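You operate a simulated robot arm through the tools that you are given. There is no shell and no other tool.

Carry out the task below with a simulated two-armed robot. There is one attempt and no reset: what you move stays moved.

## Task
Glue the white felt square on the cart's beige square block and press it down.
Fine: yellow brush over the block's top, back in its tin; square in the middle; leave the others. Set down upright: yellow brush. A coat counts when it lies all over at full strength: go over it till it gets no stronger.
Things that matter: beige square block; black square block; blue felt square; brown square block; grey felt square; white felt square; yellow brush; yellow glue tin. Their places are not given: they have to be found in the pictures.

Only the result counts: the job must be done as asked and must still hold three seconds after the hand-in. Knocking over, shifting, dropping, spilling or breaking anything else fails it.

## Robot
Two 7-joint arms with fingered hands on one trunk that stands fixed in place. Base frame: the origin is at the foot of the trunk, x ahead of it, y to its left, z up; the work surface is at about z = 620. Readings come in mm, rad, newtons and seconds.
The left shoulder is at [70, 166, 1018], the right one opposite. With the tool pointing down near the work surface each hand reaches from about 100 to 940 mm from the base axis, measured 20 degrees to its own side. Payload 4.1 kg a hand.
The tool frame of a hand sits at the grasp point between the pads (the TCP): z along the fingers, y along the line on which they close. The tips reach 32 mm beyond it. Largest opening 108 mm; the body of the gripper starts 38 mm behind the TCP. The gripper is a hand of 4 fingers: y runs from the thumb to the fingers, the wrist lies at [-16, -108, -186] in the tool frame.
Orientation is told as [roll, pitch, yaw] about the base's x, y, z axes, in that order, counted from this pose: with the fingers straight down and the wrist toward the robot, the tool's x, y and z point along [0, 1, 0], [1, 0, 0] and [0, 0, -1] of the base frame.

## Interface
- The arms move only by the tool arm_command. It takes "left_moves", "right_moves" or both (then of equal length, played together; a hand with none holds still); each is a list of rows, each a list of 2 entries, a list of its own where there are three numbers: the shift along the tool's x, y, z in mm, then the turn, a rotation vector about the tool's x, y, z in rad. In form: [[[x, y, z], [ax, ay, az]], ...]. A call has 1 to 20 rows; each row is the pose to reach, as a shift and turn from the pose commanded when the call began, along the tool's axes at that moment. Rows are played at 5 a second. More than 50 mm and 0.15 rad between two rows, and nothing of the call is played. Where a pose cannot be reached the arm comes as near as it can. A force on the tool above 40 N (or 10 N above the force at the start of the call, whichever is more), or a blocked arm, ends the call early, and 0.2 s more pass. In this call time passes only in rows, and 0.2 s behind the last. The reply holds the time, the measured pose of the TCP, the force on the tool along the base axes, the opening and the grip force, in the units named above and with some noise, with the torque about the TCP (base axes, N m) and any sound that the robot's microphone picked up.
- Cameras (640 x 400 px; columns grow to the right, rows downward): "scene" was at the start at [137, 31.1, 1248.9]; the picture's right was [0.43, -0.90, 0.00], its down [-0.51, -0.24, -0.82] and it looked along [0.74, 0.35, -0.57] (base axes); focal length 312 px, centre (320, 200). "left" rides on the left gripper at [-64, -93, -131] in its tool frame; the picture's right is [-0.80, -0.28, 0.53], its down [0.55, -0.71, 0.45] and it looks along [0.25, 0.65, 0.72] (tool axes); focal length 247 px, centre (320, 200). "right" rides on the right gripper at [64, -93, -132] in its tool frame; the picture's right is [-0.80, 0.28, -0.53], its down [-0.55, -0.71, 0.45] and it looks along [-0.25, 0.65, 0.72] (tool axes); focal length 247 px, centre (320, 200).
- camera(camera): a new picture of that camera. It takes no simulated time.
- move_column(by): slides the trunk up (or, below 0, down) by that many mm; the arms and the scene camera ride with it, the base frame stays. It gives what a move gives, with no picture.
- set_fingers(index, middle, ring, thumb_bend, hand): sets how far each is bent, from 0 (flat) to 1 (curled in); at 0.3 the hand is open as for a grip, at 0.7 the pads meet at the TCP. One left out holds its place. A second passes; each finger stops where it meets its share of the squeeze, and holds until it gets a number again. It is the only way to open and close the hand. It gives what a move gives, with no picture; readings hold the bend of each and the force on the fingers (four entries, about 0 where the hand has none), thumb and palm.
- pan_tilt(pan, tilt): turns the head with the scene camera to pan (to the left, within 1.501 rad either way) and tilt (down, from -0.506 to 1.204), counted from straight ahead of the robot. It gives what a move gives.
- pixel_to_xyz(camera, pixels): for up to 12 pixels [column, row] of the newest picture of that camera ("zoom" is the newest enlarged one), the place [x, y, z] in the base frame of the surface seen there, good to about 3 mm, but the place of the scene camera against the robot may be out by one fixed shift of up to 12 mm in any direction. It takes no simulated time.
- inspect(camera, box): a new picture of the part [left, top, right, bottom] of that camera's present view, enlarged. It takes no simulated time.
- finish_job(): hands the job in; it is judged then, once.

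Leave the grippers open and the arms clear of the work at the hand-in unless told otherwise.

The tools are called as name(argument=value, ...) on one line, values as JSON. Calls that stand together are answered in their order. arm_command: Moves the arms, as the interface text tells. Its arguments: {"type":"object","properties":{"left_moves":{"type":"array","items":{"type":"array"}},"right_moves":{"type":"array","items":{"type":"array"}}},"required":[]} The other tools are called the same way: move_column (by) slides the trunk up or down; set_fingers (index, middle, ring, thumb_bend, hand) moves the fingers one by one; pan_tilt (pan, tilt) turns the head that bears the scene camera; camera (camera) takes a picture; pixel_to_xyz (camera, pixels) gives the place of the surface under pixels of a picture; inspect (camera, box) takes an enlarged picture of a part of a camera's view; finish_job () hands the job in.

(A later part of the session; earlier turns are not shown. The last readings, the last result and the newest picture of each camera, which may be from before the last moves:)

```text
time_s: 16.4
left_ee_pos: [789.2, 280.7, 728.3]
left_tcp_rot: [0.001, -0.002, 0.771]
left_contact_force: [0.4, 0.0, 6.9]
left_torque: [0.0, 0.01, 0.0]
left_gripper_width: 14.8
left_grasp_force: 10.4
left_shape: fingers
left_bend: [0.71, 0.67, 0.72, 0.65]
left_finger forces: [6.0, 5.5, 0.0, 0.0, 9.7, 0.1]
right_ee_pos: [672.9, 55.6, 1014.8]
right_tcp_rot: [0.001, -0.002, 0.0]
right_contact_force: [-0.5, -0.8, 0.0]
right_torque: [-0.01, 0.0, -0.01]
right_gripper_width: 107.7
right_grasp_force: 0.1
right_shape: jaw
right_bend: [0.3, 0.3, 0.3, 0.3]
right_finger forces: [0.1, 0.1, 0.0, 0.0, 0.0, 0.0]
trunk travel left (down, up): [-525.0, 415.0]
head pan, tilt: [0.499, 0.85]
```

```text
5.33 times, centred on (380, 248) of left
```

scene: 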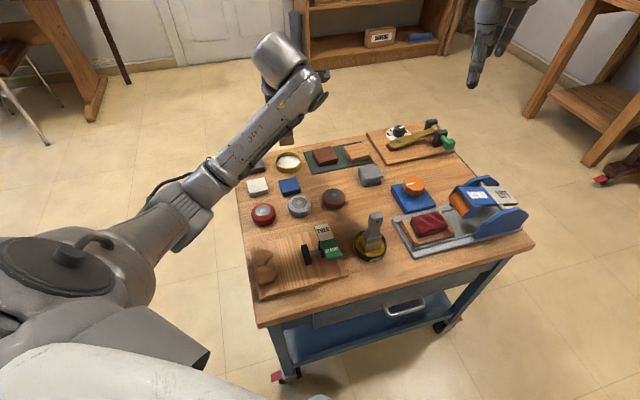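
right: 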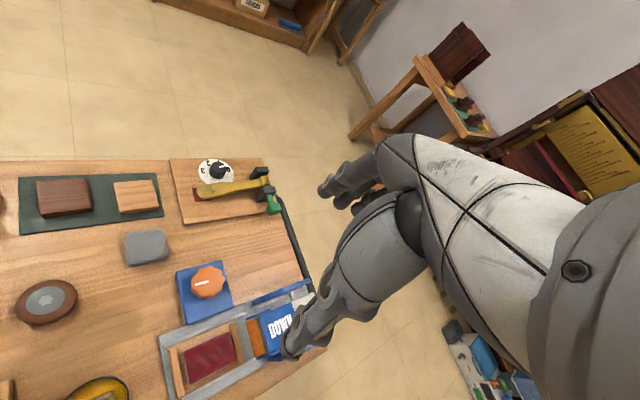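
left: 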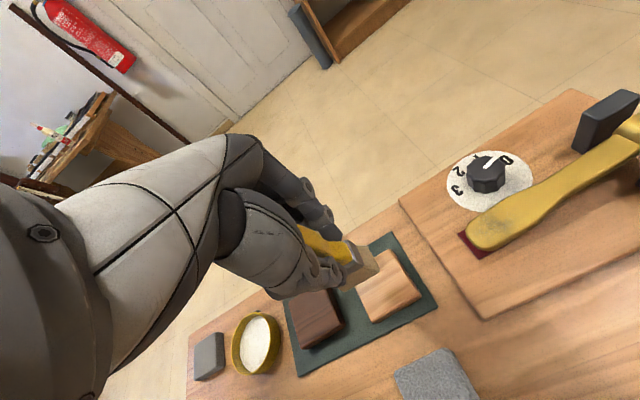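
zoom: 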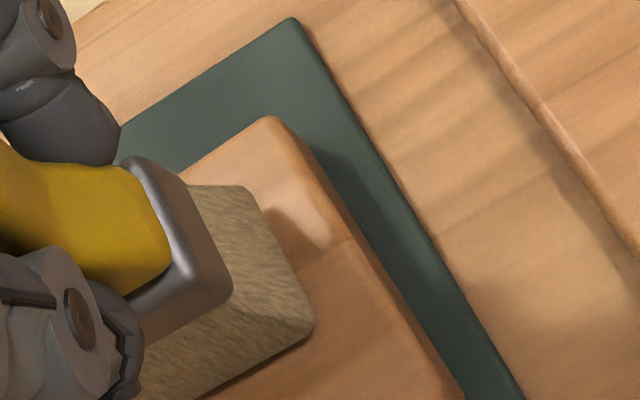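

Contact: about 7 N at TCP z ≈ 728. I ease up 1 mm for a light touch and make a first stroke along the tool's y (±20 mm), watching the forces.

arm_command(left_moves=[[[0, 0, -0.8], [0, 0, 0]], [[0, 7, -0.8], [0, 0, 0]], [[0, 14, -0.8], [0, 0, 0]], [[0, 20, -0.8], [0, 0, 0]], [[0, 10, -0.8], [0, 0, 0]], [[0, 0, -0.8], [0, 0, 0]], [[0, -10, -0.8], [0, 0, 0]], [[0, -20, -0.8], [0, 0, 0]], [[0, -20, -0.8], [0, 0, 0]]])

inspect(camera="left", box=[290, 190, 450, 310])

```text
time_s: 18.4
left_ee_pos: [776.2, 268.4, 727.9]
left_tcp_rot: [0.001, 0.001, 0.772]
left_contact_force: [-0.3, 0.5, -1.1]
left_torque: [0.0, -0.02, 0.01]
left_gripper_width: 15.0
left_grasp_force: 9.8
left_shape: fingers
left_bend: [0.71, 0.67, 0.72, 0.65]
left_finger forces: [5.0, 4.6, 0.0, 0.1, 9.7, 0.1]
right_ee_pos: [673.8, 55.6, 1015.2]
right_tcp_rot: [0.001, 0.0, -0.001]
right_contact_force: [0.9, -0.1, 0.5]
right_torque: [-0.03, 0.01, -0.01]
right_gripper_width: 107.9
right_grasp_force: 0.1
right_shape: jaw
right_bend: [0.3, 0.3, 0.3, 0.3]
right_finger forces: [0.0, 0.0, 0.0, 0.0, 0.0, 0.0]
trunk travel left (down, up): [-525.0, 415.0]
head pan, tilt: [0.499, 0.85]
```

```text
3.33 times, centred on (370, 250) of left
```

zoom: 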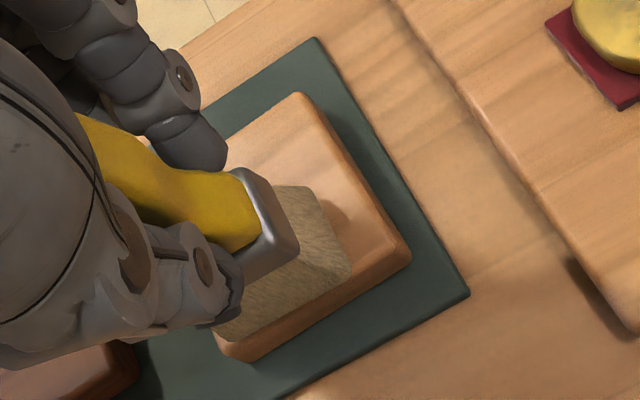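

No contact force now and no glue mark visible yet. I press down a little (1.5 mm) at this place and stroke forward, then look.

arm_command(left_moves=[[[0, 0, 1], [0, 0, 0]], [[0, 0, 1.6], [0, 0, 0]], [[0, 0, 1.6], [0, 0, 0]]])

inspect(camera="left", box=[290, 190, 450, 310])

```text
time_s: 19.2
left_ee_pos: [775.0, 268.2, 726.6]
left_tcp_rot: [0.0, -0.002, 0.769]
left_contact_force: [1.2, 0.1, 4.3]
left_torque: [-0.01, -0.06, 0.0]
left_gripper_width: 14.9
left_grasp_force: 11.1
left_shape: fingers
left_bend: [0.71, 0.67, 0.72, 0.65]
left_finger forces: [5.8, 5.3, 0.0, 0.1, 9.6, 0.0]
right_ee_pos: [672.4, 55.2, 1013.1]
right_tcp_rot: [-0.001, 0.0, 0.001]
right_contact_force: [0.0, -0.5, 0.6]
right_torque: [0.01, 0.0, -0.02]
right_gripper_width: 107.7
right_grasp_force: 0.1
right_shape: jaw
right_bend: [0.3, 0.3, 0.3, 0.3]
right_finger forces: [0.1, 0.0, 0.0, 0.0, 0.1, 0.0]
trunk travel left (down, up): [-525.0, 415.0]
head pan, tilt: [0.499, 0.85]
```

```text
3.33 times, centred on (370, 250) of left
```

zoom: 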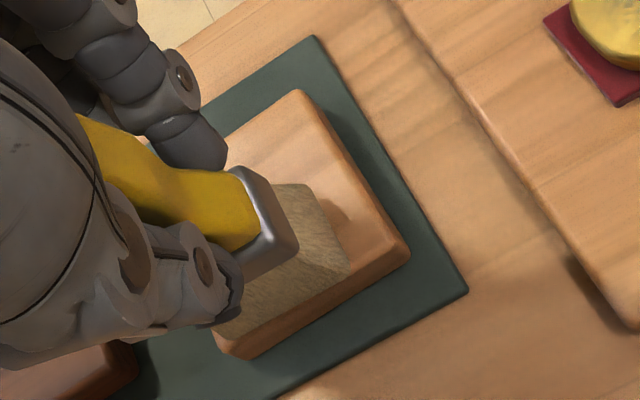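

Contact about 4.3 N. I stroke forward 40 mm along tool y and look at the trail.

arm_command(left_moves=[[[0, 8, 0], [0, 0, 0]], [[0, 16, 0], [0, 0, 0]], [[0, 24, 0], [0, 0, 0]], [[0, 32, 0], [0, 0, 0]], [[0, 40, 0], [0, 0, 0]]])

inspect(camera="left", box=[290, 190, 450, 310])

```text
time_s: 20.4
left_ee_pos: [804.1, 296.7, 726.6]
left_tcp_rot: [-0.001, 0.001, 0.771]
left_contact_force: [-1.8, -0.2, 2.9]
left_torque: [-0.1, 0.13, 0.01]
left_gripper_width: 15.0
left_grasp_force: 9.7
left_shape: fingers
left_bend: [0.71, 0.67, 0.72, 0.65]
left_finger forces: [4.7, 4.2, 0.1, 0.1, 10.1, 0.0]
right_ee_pos: [673.9, 55.8, 1014.4]
right_tcp_rot: [0.0, 0.0, 0.0]
right_contact_force: [0.6, -0.4, -0.5]
right_torque: [0.03, -0.01, -0.01]
right_gripper_width: 107.6
right_grasp_force: 0.1
right_shape: jaw
right_bend: [0.3, 0.3, 0.3, 0.3]
right_finger forces: [0.0, 0.1, 0.1, 0.0, 0.0, 0.1]
trunk travel left (down, up): [-525.0, 415.0]
head pan, tilt: [0.499, 0.85]
```

```text
3.33 times, centred on (370, 250) of left
```

zoom: 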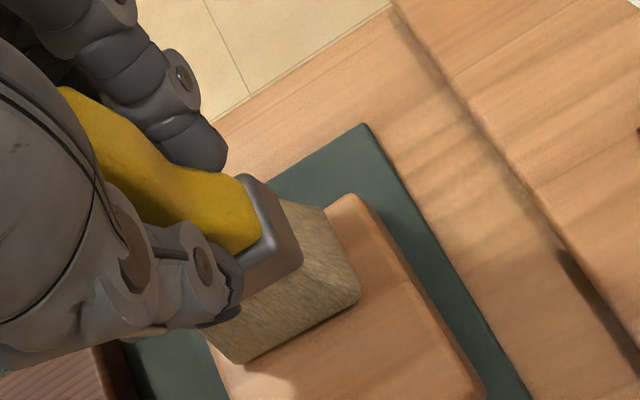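

No trail is visible in this view. I lift 40 mm and move the brush 60 mm along tool x (back toward the brown block, at height) to see the block's top freely.

arm_command(left_moves=[[[0, 0, -12], [0, 0, 0]], [[0, 0, -28], [0, 0, 0]], [[10, -10, -40], [0, 0, 0]], [[30, -20, -40], [0, 0, 0]], [[50, -30, -40], [0, 0, 0]], [[70, -40, -40], [0, 0, 0]]])

inspect(camera="left", box=[340, 150, 540, 300])

camera(camera="scene")

```text
time_s: 21.8
left_ee_pos: [725.7, 317.2, 767.8]
left_tcp_rot: [-0.001, 0.0, 0.77]
left_contact_force: [-0.4, 0.1, -1.4]
left_torque: [0.0, -0.03, -0.03]
left_gripper_width: 15.1
left_grasp_force: 8.7
left_shape: fingers
left_bend: [0.71, 0.67, 0.72, 0.65]
left_finger forces: [4.8, 4.5, 0.1, 0.0, 9.3, 0.1]
right_ee_pos: [672.8, 56.3, 1016.0]
right_tcp_rot: [0.0, 0.001, 0.002]
right_contact_force: [0.1, 0.0, -1.1]
right_torque: [-0.01, 0.0, 0.01]
right_gripper_width: 107.4
right_grasp_force: 0.1
right_shape: jaw
right_bend: [0.3, 0.3, 0.3, 0.3]
right_finger forces: [0.0, 0.0, 0.0, 0.0, 0.0, 0.1]
trunk travel left (down, up): [-525.0, 415.0]
head pan, tilt: [0.499, 0.85]
```

```text
2.67 times, centred on (440, 225) of left
```

zoom: 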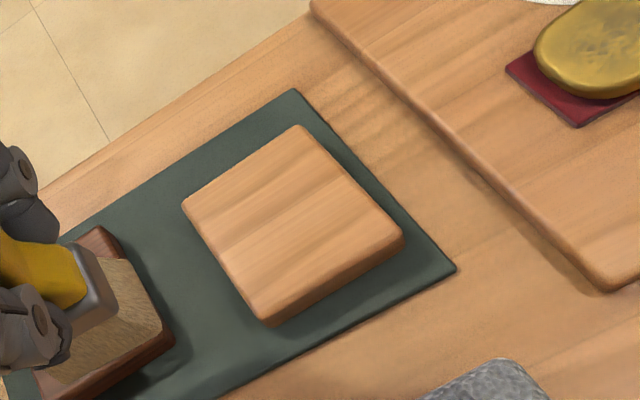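

```text
taken
```

scene: 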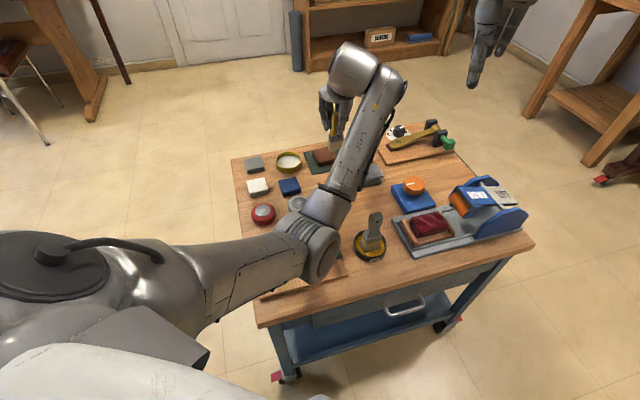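

The block's top shows no glue at all: the brush seems dry, so it must be dipped first. I carry it back over the glue tin centre (661,433).

arm_command(left_moves=[[[20, 5, -8], [0, 0, 0]], [[45, 12, -10], [0, 0, 0]], [[70, 18, -10], [0, 0, 0]], [[95, 25, -10], [0, 0, 0]], [[115, 30, -10], [0, 0, 0]], [[127.7, 33.7, -10], [0, 0, 0]], [[127.7, 33.7, -10], [0, 0, 0]]])

inspect(camera="left", box=[280, 200, 440, 320])

inspect(camera="scene", box=[300, 130, 400, 200])

```text
time_s: 23.4
left_ee_pos: [661.0, 432.9, 775.9]
left_tcp_rot: [-0.001, -0.001, 0.772]
left_contact_force: [-0.9, 0.0, -0.9]
left_torque: [-0.03, -0.03, 0.02]
left_gripper_width: 15.0
left_grasp_force: 9.0
left_shape: fingers
left_bend: [0.71, 0.67, 0.72, 0.65]
left_finger forces: [4.6, 4.4, 0.1, 0.0, 9.3, 0.0]
right_ee_pos: [673.7, 55.4, 1013.4]
right_tcp_rot: [0.001, -0.001, 0.001]
right_contact_force: [0.4, -0.9, -0.8]
right_torque: [0.01, 0.01, -0.01]
right_gripper_width: 107.4
right_grasp_force: 0.1
right_shape: jaw
right_bend: [0.3, 0.3, 0.3, 0.3]
right_finger forces: [0.0, 0.0, 0.0, 0.0, 0.0, 0.0]
trunk travel left (down, up): [-525.0, 415.0]
head pan, tilt: [0.499, 0.85]
```

```text
3.33 times, centred on (360, 260) of left
```

zoom: 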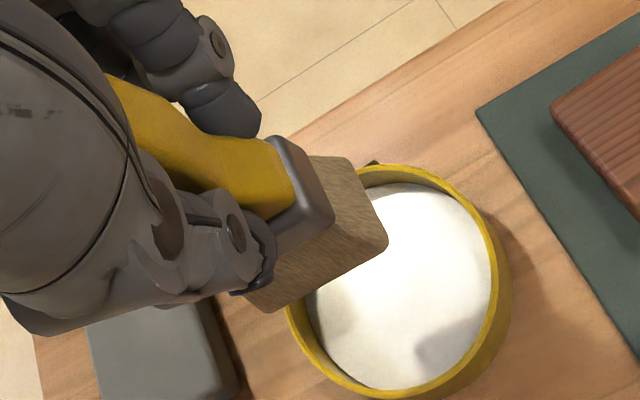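

```text
5.71 times, centred on (350, 165) of scene
```

zoom: 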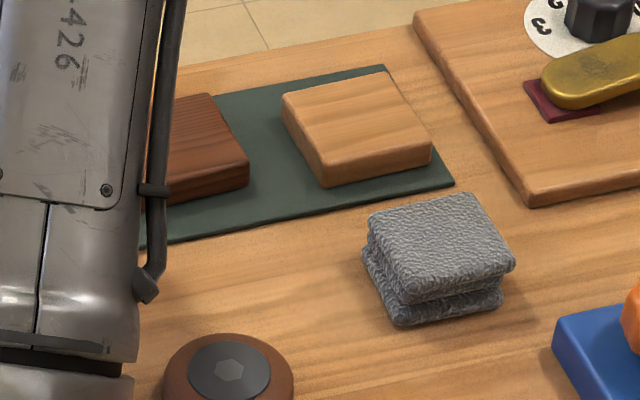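

Beige block is clean and in place. The brush is over the tin; I lower it to about 4 mm above its former depth, then creep.

arm_command(left_moves=[[[0, 0, 15], [0, 0, 0]], [[0, 0, 30], [0, 0, 0]], [[0, 0, 44], [0, 0, 0]], [[0, 0, 54], [0, 0, 0]], [[0, 0, 60], [0, 0, 0]], [[0, 0, 60], [0, 0, 0]]])

inspect(camera="left", box=[280, 200, 440, 320])

```text
time_s: 24.8
left_ee_pos: [661.2, 431.9, 718.1]
left_tcp_rot: [-0.001, 0.001, 0.771]
left_contact_force: [-0.3, 0.4, -1.4]
left_torque: [0.0, 0.01, 0.0]
left_gripper_width: 15.1
left_grasp_force: 9.0
left_shape: fingers
left_bend: [0.71, 0.67, 0.72, 0.65]
left_finger forces: [4.7, 4.4, 0.0, 0.0, 9.3, 0.0]
right_ee_pos: [673.5, 55.6, 1014.1]
right_tcp_rot: [0.002, -0.001, 0.0]
right_contact_force: [-0.4, -0.9, 1.0]
right_torque: [-0.01, 0.01, 0.01]
right_gripper_width: 107.7
right_grasp_force: 0.1
right_shape: jaw
right_bend: [0.3, 0.3, 0.3, 0.3]
right_finger forces: [0.0, 0.0, 0.0, 0.1, 0.0, 0.0]
trunk travel left (down, up): [-525.0, 415.0]
head pan, tilt: [0.499, 0.85]
```

```text
3.33 times, centred on (360, 260) of left
```

zoom: 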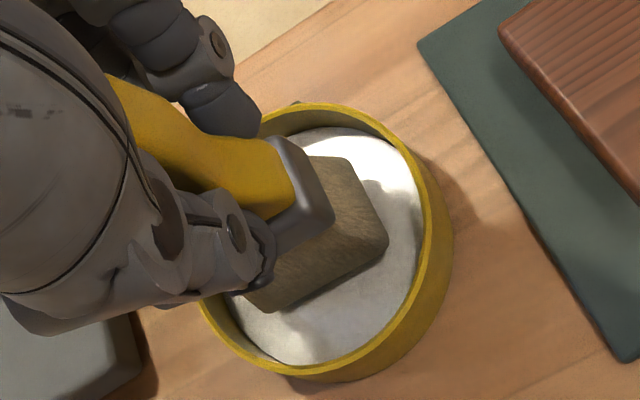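

The brush is inside the tin, centred. I creep down up to 6 mm watching for contact.

arm_command(left_moves=[[[0, 0, 2], [0, 0, 0]], [[0, 0, 3], [0, 0, 0]], [[0, 0, 4], [0, 0, 0]], [[0, 0, 5], [0, 0, 0]]])

inspect(camera="left", box=[280, 200, 440, 320])

```text
time_s: 25.8
left_ee_pos: [661.4, 433.1, 712.6]
left_tcp_rot: [0.0, -0.002, 0.77]
left_contact_force: [0.3, -0.7, 2.0]
left_torque: [-0.05, 0.02, -0.02]
left_gripper_width: 14.9
left_grasp_force: 9.4
left_shape: fingers
left_bend: [0.71, 0.67, 0.72, 0.65]
left_finger forces: [5.1, 4.9, 0.0, 0.0, 9.5, 0.0]
right_ee_pos: [672.9, 54.9, 1015.1]
right_tcp_rot: [-0.001, 0.002, 0.001]
right_contact_force: [0.2, -0.2, 0.0]
right_torque: [0.0, -0.02, 0.02]
right_gripper_width: 107.9
right_grasp_force: 0.0
right_shape: jaw
right_bend: [0.3, 0.3, 0.3, 0.3]
right_finger forces: [0.0, 0.1, 0.1, 0.1, 0.1, 0.0]
trunk travel left (down, up): [-525.0, 415.0]
head pan, tilt: [0.499, 0.85]
```

```text
3.33 times, centred on (360, 260) of left
```

zoom: 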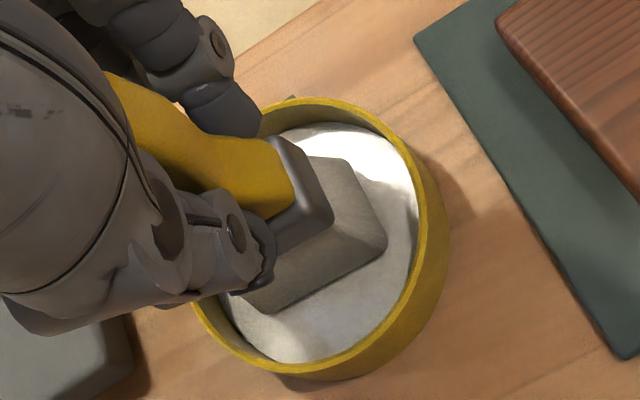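

The bristles turned from tan to grey-white: now they are loaded with glue. I lift straight up and carry the brush back over the beige block.

arm_command(left_moves=[[[0, 0, -6], [0, 0, 0]], [[0, 0, -14], [0, 0, 0]], [[0, 0, -26], [0, 0, 0]], [[0, 0, -40], [0, 0, 0]], [[0, 0, -52], [0, 0, 0]], [[-20, -1, -58], [0, 0, 0]], [[-45, -3, -58], [0, 0, 0]], [[-70, -5, -58], [0, 0, 0]], [[-95, -6, -58], [0, 0, 0]], [[-120, -8, -58], [0, 0, 0]], [[-145, -10, -58], [0, 0, 0]], [[-170, -12, -58], [0, 0, 0]], [[-197.5, -13.3, -58], [0, 0, 0]], [[-197.5, -13.3, -58], [0, 0, 0]]])

inspect(camera="left", box=[290, 200, 450, 320])

```text
time_s: 28.8
left_ee_pos: [790.3, 283.1, 768.2]
left_tcp_rot: [0.0, 0.0, 0.771]
left_contact_force: [-0.2, 0.0, 0.1]
left_torque: [0.01, -0.02, 0.0]
left_gripper_width: 14.7
left_grasp_force: 8.8
left_shape: fingers
left_bend: [0.71, 0.67, 0.72, 0.65]
left_finger forces: [4.7, 4.5, 0.0, 0.0, 9.2, 0.0]
right_ee_pos: [673.6, 55.7, 1014.2]
right_tcp_rot: [0.0, 0.002, 0.001]
right_contact_force: [0.1, -0.3, 0.2]
right_torque: [0.04, -0.02, 0.02]
right_gripper_width: 107.4
right_grasp_force: 0.0
right_shape: jaw
right_bend: [0.3, 0.3, 0.3, 0.3]
right_finger forces: [0.0, 0.0, 0.1, 0.1, 0.0, 0.0]
trunk travel left (down, up): [-525.0, 415.0]
head pan, tilt: [0.499, 0.85]
```

```text
3.33 times, centred on (370, 260) of left
```

zoom: 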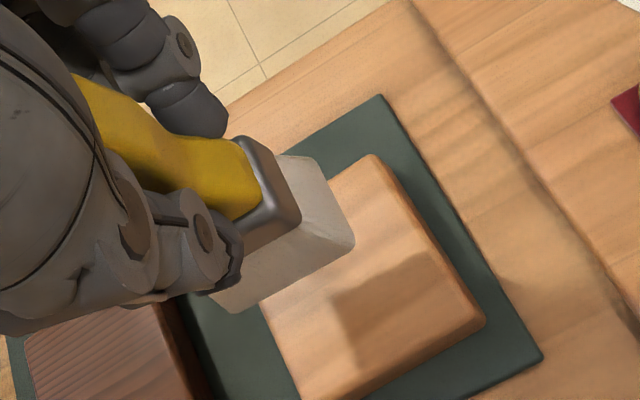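

The bristles are white with glue. I lower towards the block: 38 mm quickly, then 1 mm steps to contact.

arm_command(left_moves=[[[0, 0, 12], [0, 0, 0]], [[0, 0, 24], [0, 0, 0]], [[0, 0, 33], [0, 0, 0]], [[0, 0, 38], [0, 0, 0]], [[0, 0, 39.5], [0, 0, 0]], [[0, 0, 40.5], [0, 0, 0]], [[0, 0, 41.5], [0, 0, 0]], [[0, 0, 41.5], [0, 0, 0]]])

inspect(camera="left", box=[290, 200, 450, 320])

```text
time_s: 30.6
left_ee_pos: [789.4, 281.9, 729.3]
left_tcp_rot: [0.0, 0.0, 0.771]
left_contact_force: [1.4, -0.1, 0.0]
left_torque: [-0.01, -0.03, -0.03]
left_gripper_width: 14.9
left_grasp_force: 9.5
left_shape: fingers
left_bend: [0.71, 0.67, 0.72, 0.65]
left_finger forces: [4.8, 4.6, 0.0, 0.2, 9.3, 0.1]
right_ee_pos: [672.6, 54.8, 1013.1]
right_tcp_rot: [0.001, 0.0, 0.0]
right_contact_force: [0.5, 0.1, -0.9]
right_torque: [0.0, -0.02, -0.03]
right_gripper_width: 107.3
right_grasp_force: 0.1
right_shape: jaw
right_bend: [0.3, 0.3, 0.3, 0.3]
right_finger forces: [0.1, 0.0, 0.0, 0.1, 0.0, 0.1]
trunk travel left (down, up): [-525.0, 415.0]
head pan, tilt: [0.499, 0.85]
```

```text
3.33 times, centred on (370, 260) of left
```

zoom: 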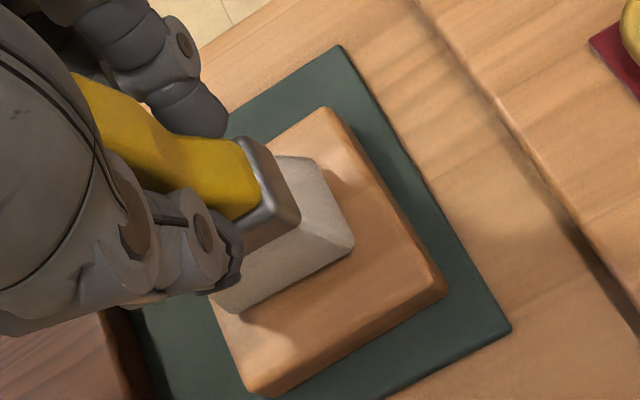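

No force yet. I lower 2 mm more to get a light touch.

arm_command(left_moves=[[[0, 0, 0.8], [0, 0, 0]], [[0, 0, 1.6], [0, 0, 0]], [[0, 0, 1.6], [0, 0, 0]]])

```text
time_s: 31.4
left_ee_pos: [789.6, 281.7, 727.2]
left_tcp_rot: [0.0, -0.002, 0.771]
left_contact_force: [0.3, 0.8, 5.0]
left_torque: [0.02, 0.01, -0.02]
left_gripper_width: 14.9
left_grasp_force: 10.4
left_shape: fingers
left_bend: [0.71, 0.67, 0.72, 0.65]
left_finger forces: [5.4, 5.4, 0.0, 0.0, 9.5, 0.0]
right_ee_pos: [673.4, 55.4, 1015.1]
right_tcp_rot: [-0.001, 0.001, -0.001]
right_contact_force: [-0.8, -0.8, -0.1]
right_torque: [0.05, 0.02, 0.0]
right_gripper_width: 107.3
right_grasp_force: 0.0
right_shape: jaw
right_bend: [0.3, 0.3, 0.3, 0.3]
right_finger forces: [0.1, 0.0, 0.0, 0.0, 0.0, 0.0]
trunk travel left (down, up): [-525.0, 415.0]
head pan, tilt: [0.499, 0.85]
```

Contact about 5 N. I ease 0.3 mm and stroke along tool y: forward 20, back 40, then look.

arm_command(left_moves=[[[0, 7, -0.3], [0, 0, 0]], [[0, 14, -0.3], [0, 0, 0]], [[0, 21, -0.3], [0, 0, 0]], [[0, 11, -0.3], [0, 0, 0]], [[0, 0, -0.3], [0, 0, 0]], [[0, -11, -0.3], [0, 0, 0]], [[0, -21, -0.3], [0, 0, 0]], [[0, -21, -0.3], [0, 0, 0]]])

inspect(camera="left", box=[290, 190, 450, 310])

```text
time_s: 33.2
left_ee_pos: [773.8, 265.0, 727.6]
left_tcp_rot: [0.0, -0.002, 0.772]
left_contact_force: [0.9, 0.5, 7.4]
left_torque: [0.03, -0.03, 0.02]
left_gripper_width: 14.8
left_grasp_force: 11.1
left_shape: fingers
left_bend: [0.71, 0.67, 0.72, 0.65]
left_finger forces: [6.2, 6.3, 0.0, 0.0, 9.9, 0.1]
right_ee_pos: [673.3, 54.7, 1014.5]
right_tcp_rot: [-0.001, 0.0, 0.0]
right_contact_force: [0.3, 0.3, 0.0]
right_torque: [0.04, 0.0, 0.0]
right_gripper_width: 107.6
right_grasp_force: 0.1
right_shape: jaw
right_bend: [0.3, 0.3, 0.3, 0.3]
right_finger forces: [0.1, 0.1, 0.1, 0.0, 0.1, 0.0]
trunk travel left (down, up): [-525.0, 415.0]
head pan, tilt: [0.499, 0.85]
```

```text
3.33 times, centred on (370, 250) of left
```

zoom: 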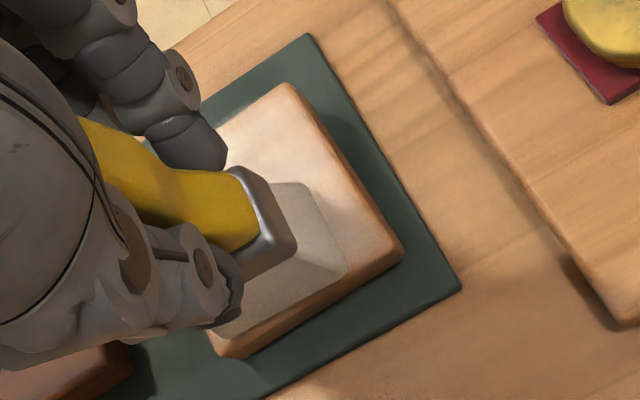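

A whitish coat appears on the block. I continue with lanes 11 mm to either side, stroking forth and back, slightly lighter.

arm_command(left_moves=[[[-6, 0, -0.4], [0, 0, 0]], [[-11, 0, -0.4], [0, 0, 0]], [[-11, 11, -0.4], [0, 0, 0]], [[-11, 21, -0.4], [0, 0, 0]], [[-11, 32, -0.4], [0, 0, 0]], [[-11, 42, -0.4], [0, 0, 0]], [[-11, 28, -0.4], [0, 0, 0]], [[-11, 14, -0.4], [0, 0, 0]], [[-11, 0, -0.4], [0, 0, 0]], [[0, 0, -0.4], [0, 0, 0]], [[11, 0, -0.4], [0, 0, 0]], [[11, 11, -0.4], [0, 0, 0]], [[11, 21, -0.4], [0, 0, 0]], [[11, 32, -0.4], [0, 0, 0]], [[11, 42, -0.4], [0, 0, 0]], [[11, 28, -0.4], [0, 0, 0]], [[11, 14, -0.4], [0, 0, 0]], [[11, 0, -0.4], [0, 0, 0]], [[11, 0, -0.4], [0, 0, 0]]])

inspect(camera="left", box=[290, 190, 450, 310])

```text
time_s: 37.2
left_ee_pos: [766.7, 274.1, 726.7]
left_tcp_rot: [0.001, -0.001, 0.768]
left_contact_force: [0.7, -0.1, 1.3]
left_torque: [0.01, -0.04, 0.0]
left_gripper_width: 14.9
left_grasp_force: 10.0
left_shape: fingers
left_bend: [0.71, 0.67, 0.72, 0.65]
left_finger forces: [5.3, 5.3, 0.1, 0.1, 9.7, 0.0]
right_ee_pos: [674.3, 56.5, 1014.5]
right_tcp_rot: [0.001, 0.001, 0.0]
right_contact_force: [-0.6, 1.0, -0.5]
right_torque: [-0.01, 0.02, -0.01]
right_gripper_width: 107.7
right_grasp_force: 0.1
right_shape: jaw
right_bend: [0.3, 0.3, 0.3, 0.3]
right_finger forces: [0.1, 0.0, 0.0, 0.0, 0.1, 0.0]
trunk travel left (down, up): [-525.0, 415.0]
head pan, tilt: [0.499, 0.85]
```

```text
3.33 times, centred on (370, 250) of left
```

zoom: 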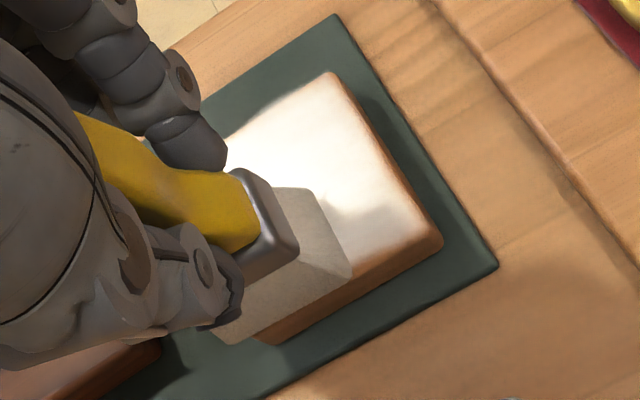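

The coat is much whiter. I do another full pass over the three lanes at slightly firmer touch.

arm_command(left_moves=[[[0, 11, 0.4], [0, 0, 0]], [[0, 22, 0.4], [0, 0, 0]], [[0, 33, 0.4], [0, 0, 0]], [[0, 43, 0.4], [0, 0, 0]], [[-11, 43, 0.4], [0, 0, 0]], [[-11, 32, 0.4], [0, 0, 0]], [[-11, 21, 0.4], [0, 0, 0]], [[-11, 10, 0.4], [0, 0, 0]], [[-11, 0, 0.4], [0, 0, 0]], [[-22, 0, 0.4], [0, 0, 0]], [[-22, 11, 0.4], [0, 0, 0]], [[-22, 22, 0.4], [0, 0, 0]], [[-22, 33, 0.4], [0, 0, 0]], [[-22, 43, 0.4], [0, 0, 0]], [[-22, 28, 0.4], [0, 0, 0]], [[-22, 14, 0.4], [0, 0, 0]], [[-22, 0, 0.4], [0, 0, 0]], [[-22, 0, -15], [0, 0, 0]], [[0, 0, -35], [0, 0, 0]]])

inspect(camera="left", box=[290, 190, 450, 310])

```text
time_s: 41.2
left_ee_pos: [765.8, 274.1, 762.0]
left_tcp_rot: [-0.001, 0.0, 0.77]
left_contact_force: [-0.1, -0.7, -0.6]
left_torque: [-0.01, 0.01, 0.03]
left_gripper_width: 14.7
left_grasp_force: 9.1
left_shape: fingers
left_bend: [0.71, 0.67, 0.72, 0.65]
left_finger forces: [4.8, 4.5, 0.0, 0.0, 9.5, 0.0]
right_ee_pos: [674.0, 54.4, 1014.3]
right_tcp_rot: [0.001, 0.001, 0.0]
right_contact_force: [-0.4, 0.3, 0.1]
right_torque: [-0.04, -0.01, 0.0]
right_gripper_width: 107.5
right_grasp_force: 0.0
right_shape: jaw
right_bend: [0.3, 0.3, 0.3, 0.3]
right_finger forces: [0.1, 0.0, 0.0, 0.0, 0.1, 0.1]
trunk travel left (down, up): [-525.0, 415.0]
head pan, tilt: [0.499, 0.85]
```

```text
3.33 times, centred on (370, 250) of left
```

zoom: 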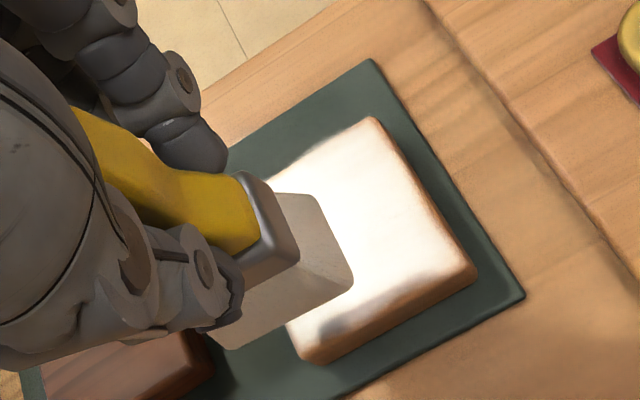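

I see most of the top strong white; the near edge looks thinner, partly in shadow. I move the brush 55 mm aside at height for a clear look.

arm_command(left_moves=[[[15, 5, -6], [0, 0, 0]], [[35, 10, -10], [0, 0, 0]], [[55, 15, -10], [0, 0, 0]], [[55, 15, -10], [0, 0, 0]]])

inspect(camera="left", box=[370, 170, 490, 260])

inspect(camera="scene", box=[310, 130, 390, 180])

```text
time_s: 42.2
left_ee_pos: [740.3, 323.7, 770.9]
left_tcp_rot: [0.0, -0.001, 0.77]
left_contact_force: [0.7, -0.2, -2.5]
left_torque: [0.02, 0.02, 0.0]
left_gripper_width: 14.9
left_grasp_force: 9.7
left_shape: fingers
left_bend: [0.71, 0.67, 0.72, 0.65]
left_finger forces: [4.8, 4.5, 0.0, 0.1, 9.4, 0.0]
right_ee_pos: [675.2, 54.9, 1013.3]
right_tcp_rot: [0.002, 0.0, -0.001]
right_contact_force: [0.0, 0.2, 0.5]
right_torque: [0.0, -0.01, 0.01]
right_gripper_width: 107.5
right_grasp_force: 0.0
right_shape: jaw
right_bend: [0.3, 0.3, 0.3, 0.3]
right_finger forces: [0.1, 0.0, 0.0, 0.1, 0.1, 0.1]
trunk travel left (down, up): [-525.0, 415.0]
head pan, tilt: [0.499, 0.85]
```

```text
4.44 times, centred on (430, 215) of left
```

zoom: 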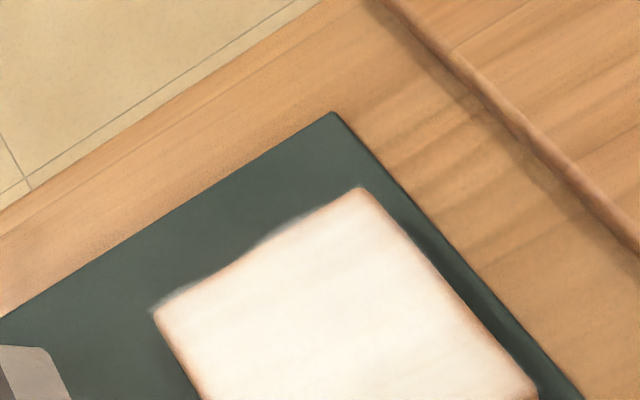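

```text
8.00 times, centred on (350, 155) of scene
```

zoom: 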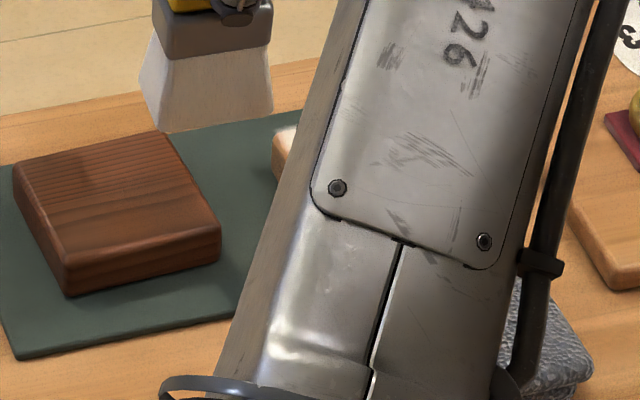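

The top is nearly fully white. I look at the rest of the block lower in the picture.

inspect(camera="left", box=[390, 200, 502, 290])

pixel_to_xyz(camera="zoom", pixels=[[262, 72], [440, 278], [275, 388], [45, 205], [240, 230], [30, 195], [140, 110]])

```text
4.44 times, centred on (446, 245) of left
```

zoom: 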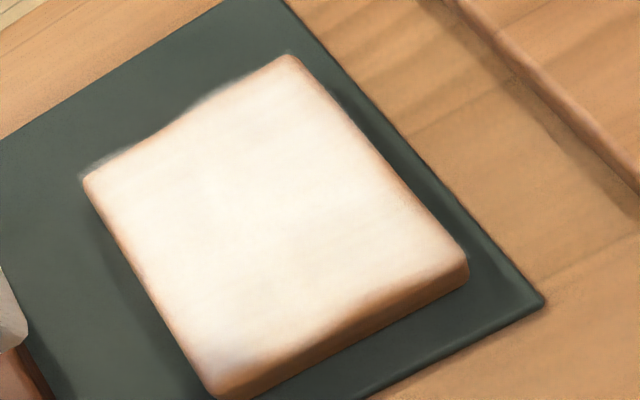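

```text
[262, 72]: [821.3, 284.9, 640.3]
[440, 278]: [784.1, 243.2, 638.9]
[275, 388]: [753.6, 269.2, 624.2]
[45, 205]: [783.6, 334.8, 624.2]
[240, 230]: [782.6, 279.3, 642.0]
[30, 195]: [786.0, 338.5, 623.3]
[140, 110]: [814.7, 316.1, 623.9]
```

I read the block's corners to check that it has not moved.

pixel_to_xyz(camera="zoom", pixels=[[288, 62], [458, 258], [220, 380], [92, 182], [350, 330], [300, 340], [150, 145], [380, 170], [150, 280]])

```text
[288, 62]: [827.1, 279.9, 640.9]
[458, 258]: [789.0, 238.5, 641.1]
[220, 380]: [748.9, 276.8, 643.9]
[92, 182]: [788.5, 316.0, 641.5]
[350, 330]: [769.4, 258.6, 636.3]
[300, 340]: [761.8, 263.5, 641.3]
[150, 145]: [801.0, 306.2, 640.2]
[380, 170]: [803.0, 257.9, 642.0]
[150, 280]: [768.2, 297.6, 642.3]
```

Corners now average to centre (788.4,278), so the block crept about 4 mm toward the robot under the strokes; the near edge got less glue. I go back and make another full pass centred on this new centre, pressing lightly.

arm_command(left_moves=[[[-22, 1, 0], [0, 0, 0]], [[-44, 1.7, 0], [0, 0, 0]], [[-66.7, 1.7, 5], [0, 0, 0]], [[-66.7, 1.7, 20], [0, 0, 0]], [[-66.7, 1.7, 34], [0, 0, 0]], [[-66.7, 1.7, 41], [0, 0, 0]], [[-66.7, 1.7, 43], [0, 0, 0]], [[-66.7, 1.7, 44], [0, 0, 0]], [[-66.7, 1.7, 45], [0, 0, 0]], [[-66.7, 1.7, 45], [0, 0, 0]]])

inspect(camera="left", box=[290, 190, 450, 310])

```text
time_s: 44.4
left_ee_pos: [787.4, 278.0, 726.8]
left_tcp_rot: [0.0, 0.001, 0.772]
left_contact_force: [-0.2, 0.2, -1.2]
left_torque: [0.05, -0.02, -0.05]
left_gripper_width: 14.9
left_grasp_force: 9.4
left_shape: fingers
left_bend: [0.71, 0.67, 0.72, 0.65]
left_finger forces: [4.8, 4.6, 0.1, 0.0, 9.4, 0.0]
right_ee_pos: [673.5, 55.2, 1014.4]
right_tcp_rot: [0.0, 0.001, 0.0]
right_contact_force: [0.6, 0.4, -0.1]
right_torque: [-0.01, -0.05, 0.0]
right_gripper_width: 107.7
right_grasp_force: 0.1
right_shape: jaw
right_bend: [0.3, 0.3, 0.3, 0.3]
right_finger forces: [0.1, 0.1, 0.1, 0.0, 0.1, 0.0]
trunk travel left (down, up): [-525.0, 415.0]
head pan, tilt: [0.499, 0.85]
```

```text
3.33 times, centred on (370, 250) of left
```

zoom: 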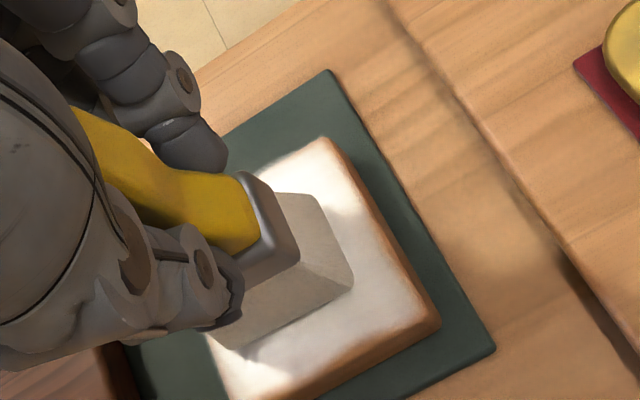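

Not touching yet. I lower 1.5 mm more for contact.

arm_command(left_moves=[[[0, 0, 0.7], [0, 0, 0]], [[0, 0, 1.3], [0, 0, 0]], [[0, 0, 1.3], [0, 0, 0]]])

```text
time_s: 45.2
left_ee_pos: [786.3, 277.3, 726.0]
left_tcp_rot: [0.002, -0.001, 0.772]
left_contact_force: [0.4, 0.2, 3.0]
left_torque: [-0.01, -0.01, 0.0]
left_gripper_width: 14.7
left_grasp_force: 9.8
left_shape: fingers
left_bend: [0.71, 0.67, 0.72, 0.65]
left_finger forces: [5.3, 5.0, 0.0, 0.0, 9.4, 0.0]
right_ee_pos: [673.7, 54.7, 1014.9]
right_tcp_rot: [0.001, -0.002, 0.001]
right_contact_force: [-0.3, 0.0, -0.7]
right_torque: [-0.03, -0.01, -0.01]
right_gripper_width: 107.7
right_grasp_force: 0.0
right_shape: jaw
right_bend: [0.3, 0.3, 0.3, 0.3]
right_finger forces: [0.0, 0.1, 0.0, 0.0, 0.0, 0.1]
trunk travel left (down, up): [-525.0, 415.0]
head pan, tilt: [0.499, 0.85]
```

Touching at 3 N. I make a full pass over all lanes, ending in the middle.

arm_command(left_moves=[[[0, -10, 0.2], [0, 0, 0]], [[0, -20, 0.2], [0, 0, 0]], [[-11, -20, 0.2], [0, 0, 0]], [[-11, -10, 0.2], [0, 0, 0]], [[-11, 0, 0.2], [0, 0, 0]], [[-11, 10, 0.2], [0, 0, 0]], [[-11, 20, 0.2], [0, 0, 0]], [[0, 20, 0.2], [0, 0, 0]], [[0, 10, 0.2], [0, 0, 0]], [[0, 0, 0.2], [0, 0, 0]], [[0, -10, 0.2], [0, 0, 0]], [[0, -20, 0.2], [0, 0, 0]], [[11, -20, 0.2], [0, 0, 0]], [[11, -10, 0.2], [0, 0, 0]], [[11, 0, 0.2], [0, 0, 0]], [[11, 10, 0.2], [0, 0, 0]], [[11, 20, 0.2], [0, 0, 0]], [[0, 20, 0.2], [0, 0, 0]], [[0, 10, 0.2], [0, 0, 0]], [[0, 0, 0.2], [0, 0, 0]]])

inspect(camera="left", box=[290, 190, 450, 310])

```text
time_s: 49.4
left_ee_pos: [786.6, 278.2, 724.7]
left_tcp_rot: [0.001, 0.0, 0.771]
left_contact_force: [0.9, 1.3, 3.2]
left_torque: [0.08, -0.05, 0.01]
left_gripper_width: 14.5
left_grasp_force: 10.4
left_shape: fingers
left_bend: [0.71, 0.67, 0.72, 0.65]
left_finger forces: [5.6, 5.6, 0.0, 0.1, 9.7, 0.0]
right_ee_pos: [674.2, 55.3, 1013.9]
right_tcp_rot: [0.0, -0.001, 0.0]
right_contact_force: [1.1, 0.2, 0.0]
right_torque: [0.01, 0.0, 0.0]
right_gripper_width: 107.7
right_grasp_force: 0.1
right_shape: jaw
right_bend: [0.3, 0.3, 0.3, 0.3]
right_finger forces: [0.1, 0.0, 0.0, 0.0, 0.0, 0.0]
trunk travel left (down, up): [-525.0, 415.0]
head pan, tilt: [0.499, 0.85]
```

```text
3.33 times, centred on (370, 250) of left
```

zoom: 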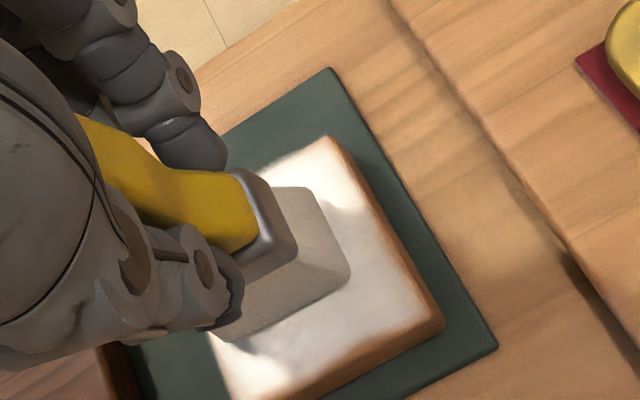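

I lift and move aside again for a clear look at the coat.

arm_command(left_moves=[[[0, 0, -14], [0, 0, 0]], [[0, 0, -30], [0, 0, 0]], [[15, 0, -44], [0, 0, 0]], [[35, 0, -46], [0, 0, 0]], [[60, 0, -46], [0, 0, 0]], [[80, 0, -46], [0, 0, 0]], [[80, 0, -46], [0, 0, 0]]])

inspect(camera="left", box=[390, 180, 518, 280])

pixel_to_xyz(camera="zoom", pixels=[[320, 100], [500, 300], [260, 400], [110, 230], [300, 250]])

```text
time_s: 51.0
left_ee_pos: [731.2, 337.0, 771.1]
left_tcp_rot: [0.0, 0.0, 0.769]
left_contact_force: [-0.3, 0.0, -1.4]
left_torque: [-0.02, 0.01, 0.0]
left_gripper_width: 15.0
left_grasp_force: 9.3
left_shape: fingers
left_bend: [0.71, 0.67, 0.72, 0.65]
left_finger forces: [4.7, 4.6, 0.0, 0.0, 9.4, 0.0]
right_ee_pos: [673.9, 55.2, 1014.0]
right_tcp_rot: [-0.001, -0.001, 0.0]
right_contact_force: [1.0, 0.5, -0.3]
right_torque: [-0.01, -0.03, 0.05]
right_gripper_width: 107.6
right_grasp_force: 0.1
right_shape: jaw
right_bend: [0.3, 0.3, 0.3, 0.3]
right_finger forces: [0.0, 0.1, 0.0, 0.1, 0.0, 0.0]
trunk travel left (down, up): [-525.0, 415.0]
head pan, tilt: [0.499, 0.85]
```

```text
4.00 times, centred on (454, 230) of left
```

zoom: 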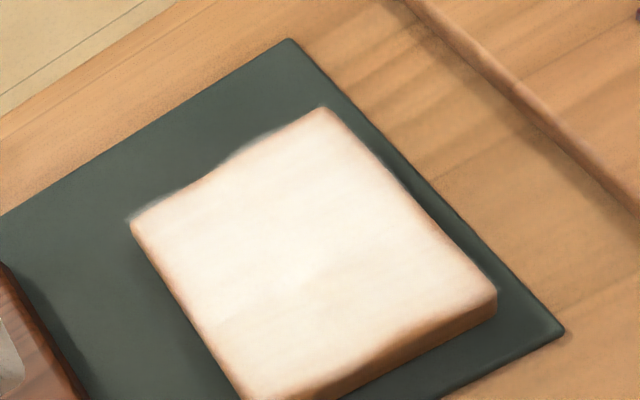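

```text
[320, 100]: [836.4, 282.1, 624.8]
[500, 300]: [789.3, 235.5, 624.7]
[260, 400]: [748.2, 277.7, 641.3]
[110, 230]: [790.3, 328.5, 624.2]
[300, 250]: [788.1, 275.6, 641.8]
```

I take a closer look at the near edge, lower in the picture.

inspect(camera="left", box=[420, 210, 532, 290])

pixel_to_xyz(camera="zoom", pixels=[[220, 20], [430, 215], [150, 345], [15, 130], [290, 265], [270, 255], [330, 100], [80, 230]])

```text
5.00 times, centred on (476, 250) of left
```

zoom: 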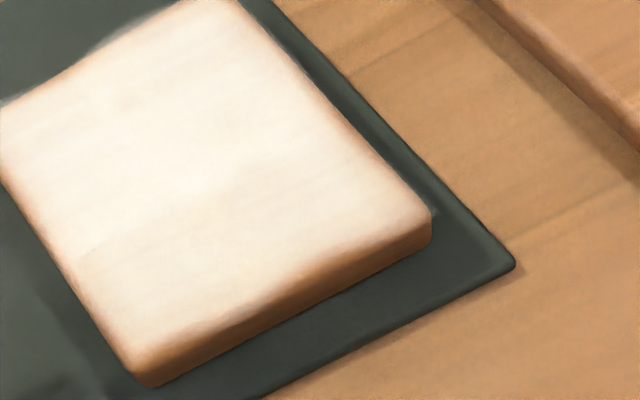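

```text
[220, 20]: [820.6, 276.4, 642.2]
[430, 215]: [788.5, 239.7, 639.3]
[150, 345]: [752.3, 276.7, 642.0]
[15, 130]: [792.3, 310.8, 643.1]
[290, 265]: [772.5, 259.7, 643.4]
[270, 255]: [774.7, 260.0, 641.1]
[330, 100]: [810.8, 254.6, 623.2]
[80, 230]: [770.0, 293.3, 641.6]
```

The coat is even in the middle but fades at the edges. I re-dip the brush and then make another pass reaching a bit further to the edges. First back over the tin.

arm_command(left_moves=[[[25, 3, 0], [0, 0, 0]], [[50, 7, 0], [0, 0, 0]], [[75, 10, 0], [0, 0, 0]], [[100, 14, 0], [0, 0, 0]], [[117.3, 16.2, 0], [0, 0, 0]], [[117.3, 16.2, 12], [0, 0, 0]], [[117.3, 16.2, 28], [0, 0, 0]], [[117.3, 16.2, 44], [0, 0, 0]], [[117.3, 16.2, 54], [0, 0, 0]], [[117.3, 16.2, 54], [0, 0, 0]]])

inspect(camera="left", box=[280, 200, 440, 320])

```text
time_s: 53.2
left_ee_pos: [660.9, 430.8, 717.9]
left_tcp_rot: [0.0, 0.0, 0.771]
left_contact_force: [0.3, -1.0, -1.0]
left_torque: [-0.04, 0.01, -0.03]
left_gripper_width: 14.9
left_grasp_force: 9.4
left_shape: fingers
left_bend: [0.71, 0.67, 0.72, 0.65]
left_finger forces: [4.7, 4.6, 0.1, 0.1, 9.4, 0.0]
right_ee_pos: [673.6, 55.4, 1014.7]
right_tcp_rot: [0.001, 0.001, 0.0]
right_contact_force: [0.5, -0.5, 0.0]
right_torque: [-0.01, 0.0, 0.04]
right_gripper_width: 107.5
right_grasp_force: 0.0
right_shape: jaw
right_bend: [0.3, 0.3, 0.3, 0.3]
right_finger forces: [0.1, 0.1, 0.1, 0.0, 0.0, 0.1]
trunk travel left (down, up): [-525.0, 415.0]
head pan, tilt: [0.499, 0.85]
```

```text
3.33 times, centred on (360, 260) of left
```

zoom: 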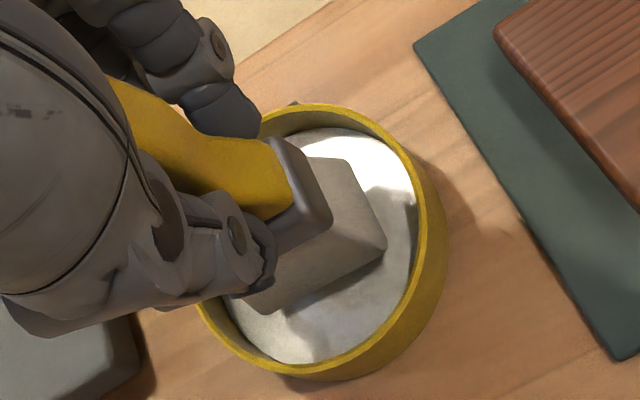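

Centred in the tin, not yet touching. I creep down to contact.

arm_command(left_moves=[[[0, 0, 3], [0, 0, 0]], [[0, 0, 5], [0, 0, 0]], [[0, 0, 6.5], [0, 0, 0]], [[0, 0, 7.5], [0, 0, 0]], [[0, 0, 7.5], [0, 0, 0]]])

```text
time_s: 54.4
left_ee_pos: [660.9, 431.2, 710.1]
left_tcp_rot: [0.0, 0.001, 0.77]
left_contact_force: [0.8, 0.1, -0.2]
left_torque: [-0.01, -0.03, 0.03]
left_gripper_width: 14.6
left_grasp_force: 8.9
left_shape: fingers
left_bend: [0.71, 0.67, 0.72, 0.65]
left_finger forces: [4.7, 4.7, 0.1, 0.0, 9.3, 0.0]
right_ee_pos: [674.1, 56.2, 1013.4]
right_tcp_rot: [0.001, 0.001, 0.001]
right_contact_force: [-0.1, 0.9, -0.7]
right_torque: [-0.02, -0.02, -0.02]
right_gripper_width: 108.0
right_grasp_force: 0.1
right_shape: jaw
right_bend: [0.3, 0.3, 0.3, 0.3]
right_finger forces: [0.0, 0.0, 0.0, 0.1, 0.0, 0.0]
trunk travel left (down, up): [-525.0, 415.0]
head pan, tilt: [0.499, 0.85]
```

arm_command(left_moves=[[[0, 0, 1], [0, 0, 0]], [[0, 0, 1.8], [0, 0, 0]], [[0, 0, 1.8], [0, 0, 0]]])

inspect(camera="left", box=[280, 200, 440, 320])

```text
time_s: 55.2
left_ee_pos: [660.5, 432.6, 709.2]
left_tcp_rot: [0.001, -0.003, 0.772]
left_contact_force: [1.1, 0.4, 8.9]
left_torque: [0.02, 0.01, 0.0]
left_gripper_width: 15.1
left_grasp_force: 10.9
left_shape: fingers
left_bend: [0.71, 0.67, 0.72, 0.65]
left_finger forces: [5.7, 6.0, 0.0, 0.0, 9.6, 0.0]
right_ee_pos: [673.2, 55.0, 1016.1]
right_tcp_rot: [0.0, 0.0, 0.0]
right_contact_force: [-0.3, 0.3, 0.4]
right_torque: [0.01, 0.02, 0.01]
right_gripper_width: 107.5
right_grasp_force: 0.0
right_shape: jaw
right_bend: [0.3, 0.3, 0.3, 0.3]
right_finger forces: [0.0, 0.1, 0.0, 0.0, 0.0, 0.0]
trunk travel left (down, up): [-525.0, 415.0]
head pan, tilt: [0.499, 0.85]
```

```text
3.33 times, centred on (360, 260) of left
```

zoom: 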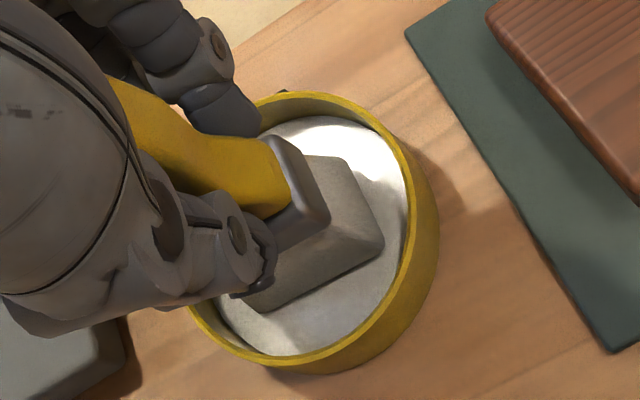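

Dipped at contact (8.9 N). I lift and carry the brush over to the block again, stopping just above its top.

arm_command(left_moves=[[[0, 0, -8], [0, 0, 0]], [[0, 0, -18], [0, 0, 0]], [[0, 0, -30], [0, 0, 0]], [[0, 0, -44], [0, 0, 0]], [[0, 0, -56], [0, 0, 0]], [[-20, -2, -60], [0, 0, 0]], [[-46, -4, -60], [0, 0, 0]], [[-72, -6, -60], [0, 0, 0]], [[-98, -8, -60], [0, 0, 0]], [[-124, -10, -60], [0, 0, 0]], [[-150, -13, -60], [0, 0, 0]], [[-176, -15, -60], [0, 0, 0]], [[-198.6, -16.8, -58], [0, 0, 0]], [[-198.6, -16.8, -45], [0, 0, 0]], [[-198.6, -16.8, -32], [0, 0, 0]], [[-198.6, -16.8, -24], [0, 0, 0]], [[-198.6, -16.8, -20], [0, 0, 0]], [[-198.6, -16.8, -20], [0, 0, 0]]])

inspect(camera="left", box=[290, 190, 450, 310])

```text
time_s: 59.0
left_ee_pos: [787.9, 276.2, 727.5]
left_tcp_rot: [0.0, 0.001, 0.772]
left_contact_force: [0.8, 0.0, -1.5]
left_torque: [-0.03, 0.03, 0.03]
left_gripper_width: 15.0
left_grasp_force: 9.7
left_shape: fingers
left_bend: [0.71, 0.67, 0.72, 0.65]
left_finger forces: [4.7, 4.5, 0.0, 0.1, 9.3, 0.0]
right_ee_pos: [673.1, 56.2, 1014.6]
right_tcp_rot: [-0.001, 0.001, 0.001]
right_contact_force: [0.8, -0.5, -0.1]
right_torque: [-0.01, 0.0, 0.03]
right_gripper_width: 107.4
right_grasp_force: 0.0
right_shape: jaw
right_bend: [0.3, 0.3, 0.3, 0.3]
right_finger forces: [0.0, 0.0, 0.0, 0.0, 0.1, 0.0]
trunk travel left (down, up): [-525.0, 415.0]
head pan, tilt: [0.499, 0.85]
```

```text
3.33 times, centred on (370, 250) of left
```

zoom: 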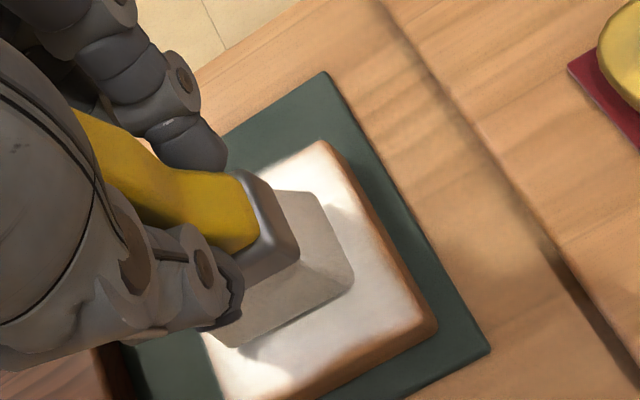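

Hovering just above the block. I lower 2.5 mm in steps to touch.

arm_command(left_moves=[[[0, 0, 1], [0, 0, 0]], [[0, 0, 2], [0, 0, 0]], [[0, 0, 2.6], [0, 0, 0]], [[0, 0, 2.6], [0, 0, 0]]])

```text
time_s: 60.0
left_ee_pos: [787.1, 276.4, 725.4]
left_tcp_rot: [-0.001, -0.002, 0.771]
left_contact_force: [1.2, 0.4, 5.1]
left_torque: [-0.01, -0.03, 0.01]
left_gripper_width: 14.5
left_grasp_force: 9.9
left_shape: fingers
left_bend: [0.71, 0.67, 0.72, 0.65]
left_finger forces: [5.4, 5.4, 0.1, 0.1, 9.3, 0.1]
right_ee_pos: [674.6, 54.9, 1015.5]
right_tcp_rot: [0.001, 0.0, -0.001]
right_contact_force: [0.3, -0.6, 1.4]
right_torque: [-0.02, 0.0, 0.01]
right_gripper_width: 107.3
right_grasp_force: 0.1
right_shape: jaw
right_bend: [0.3, 0.3, 0.3, 0.3]
right_finger forces: [0.0, 0.1, 0.0, 0.0, 0.0, 0.0]
trunk travel left (down, up): [-525.0, 415.0]
head pan, tilt: [0.499, 0.85]
```

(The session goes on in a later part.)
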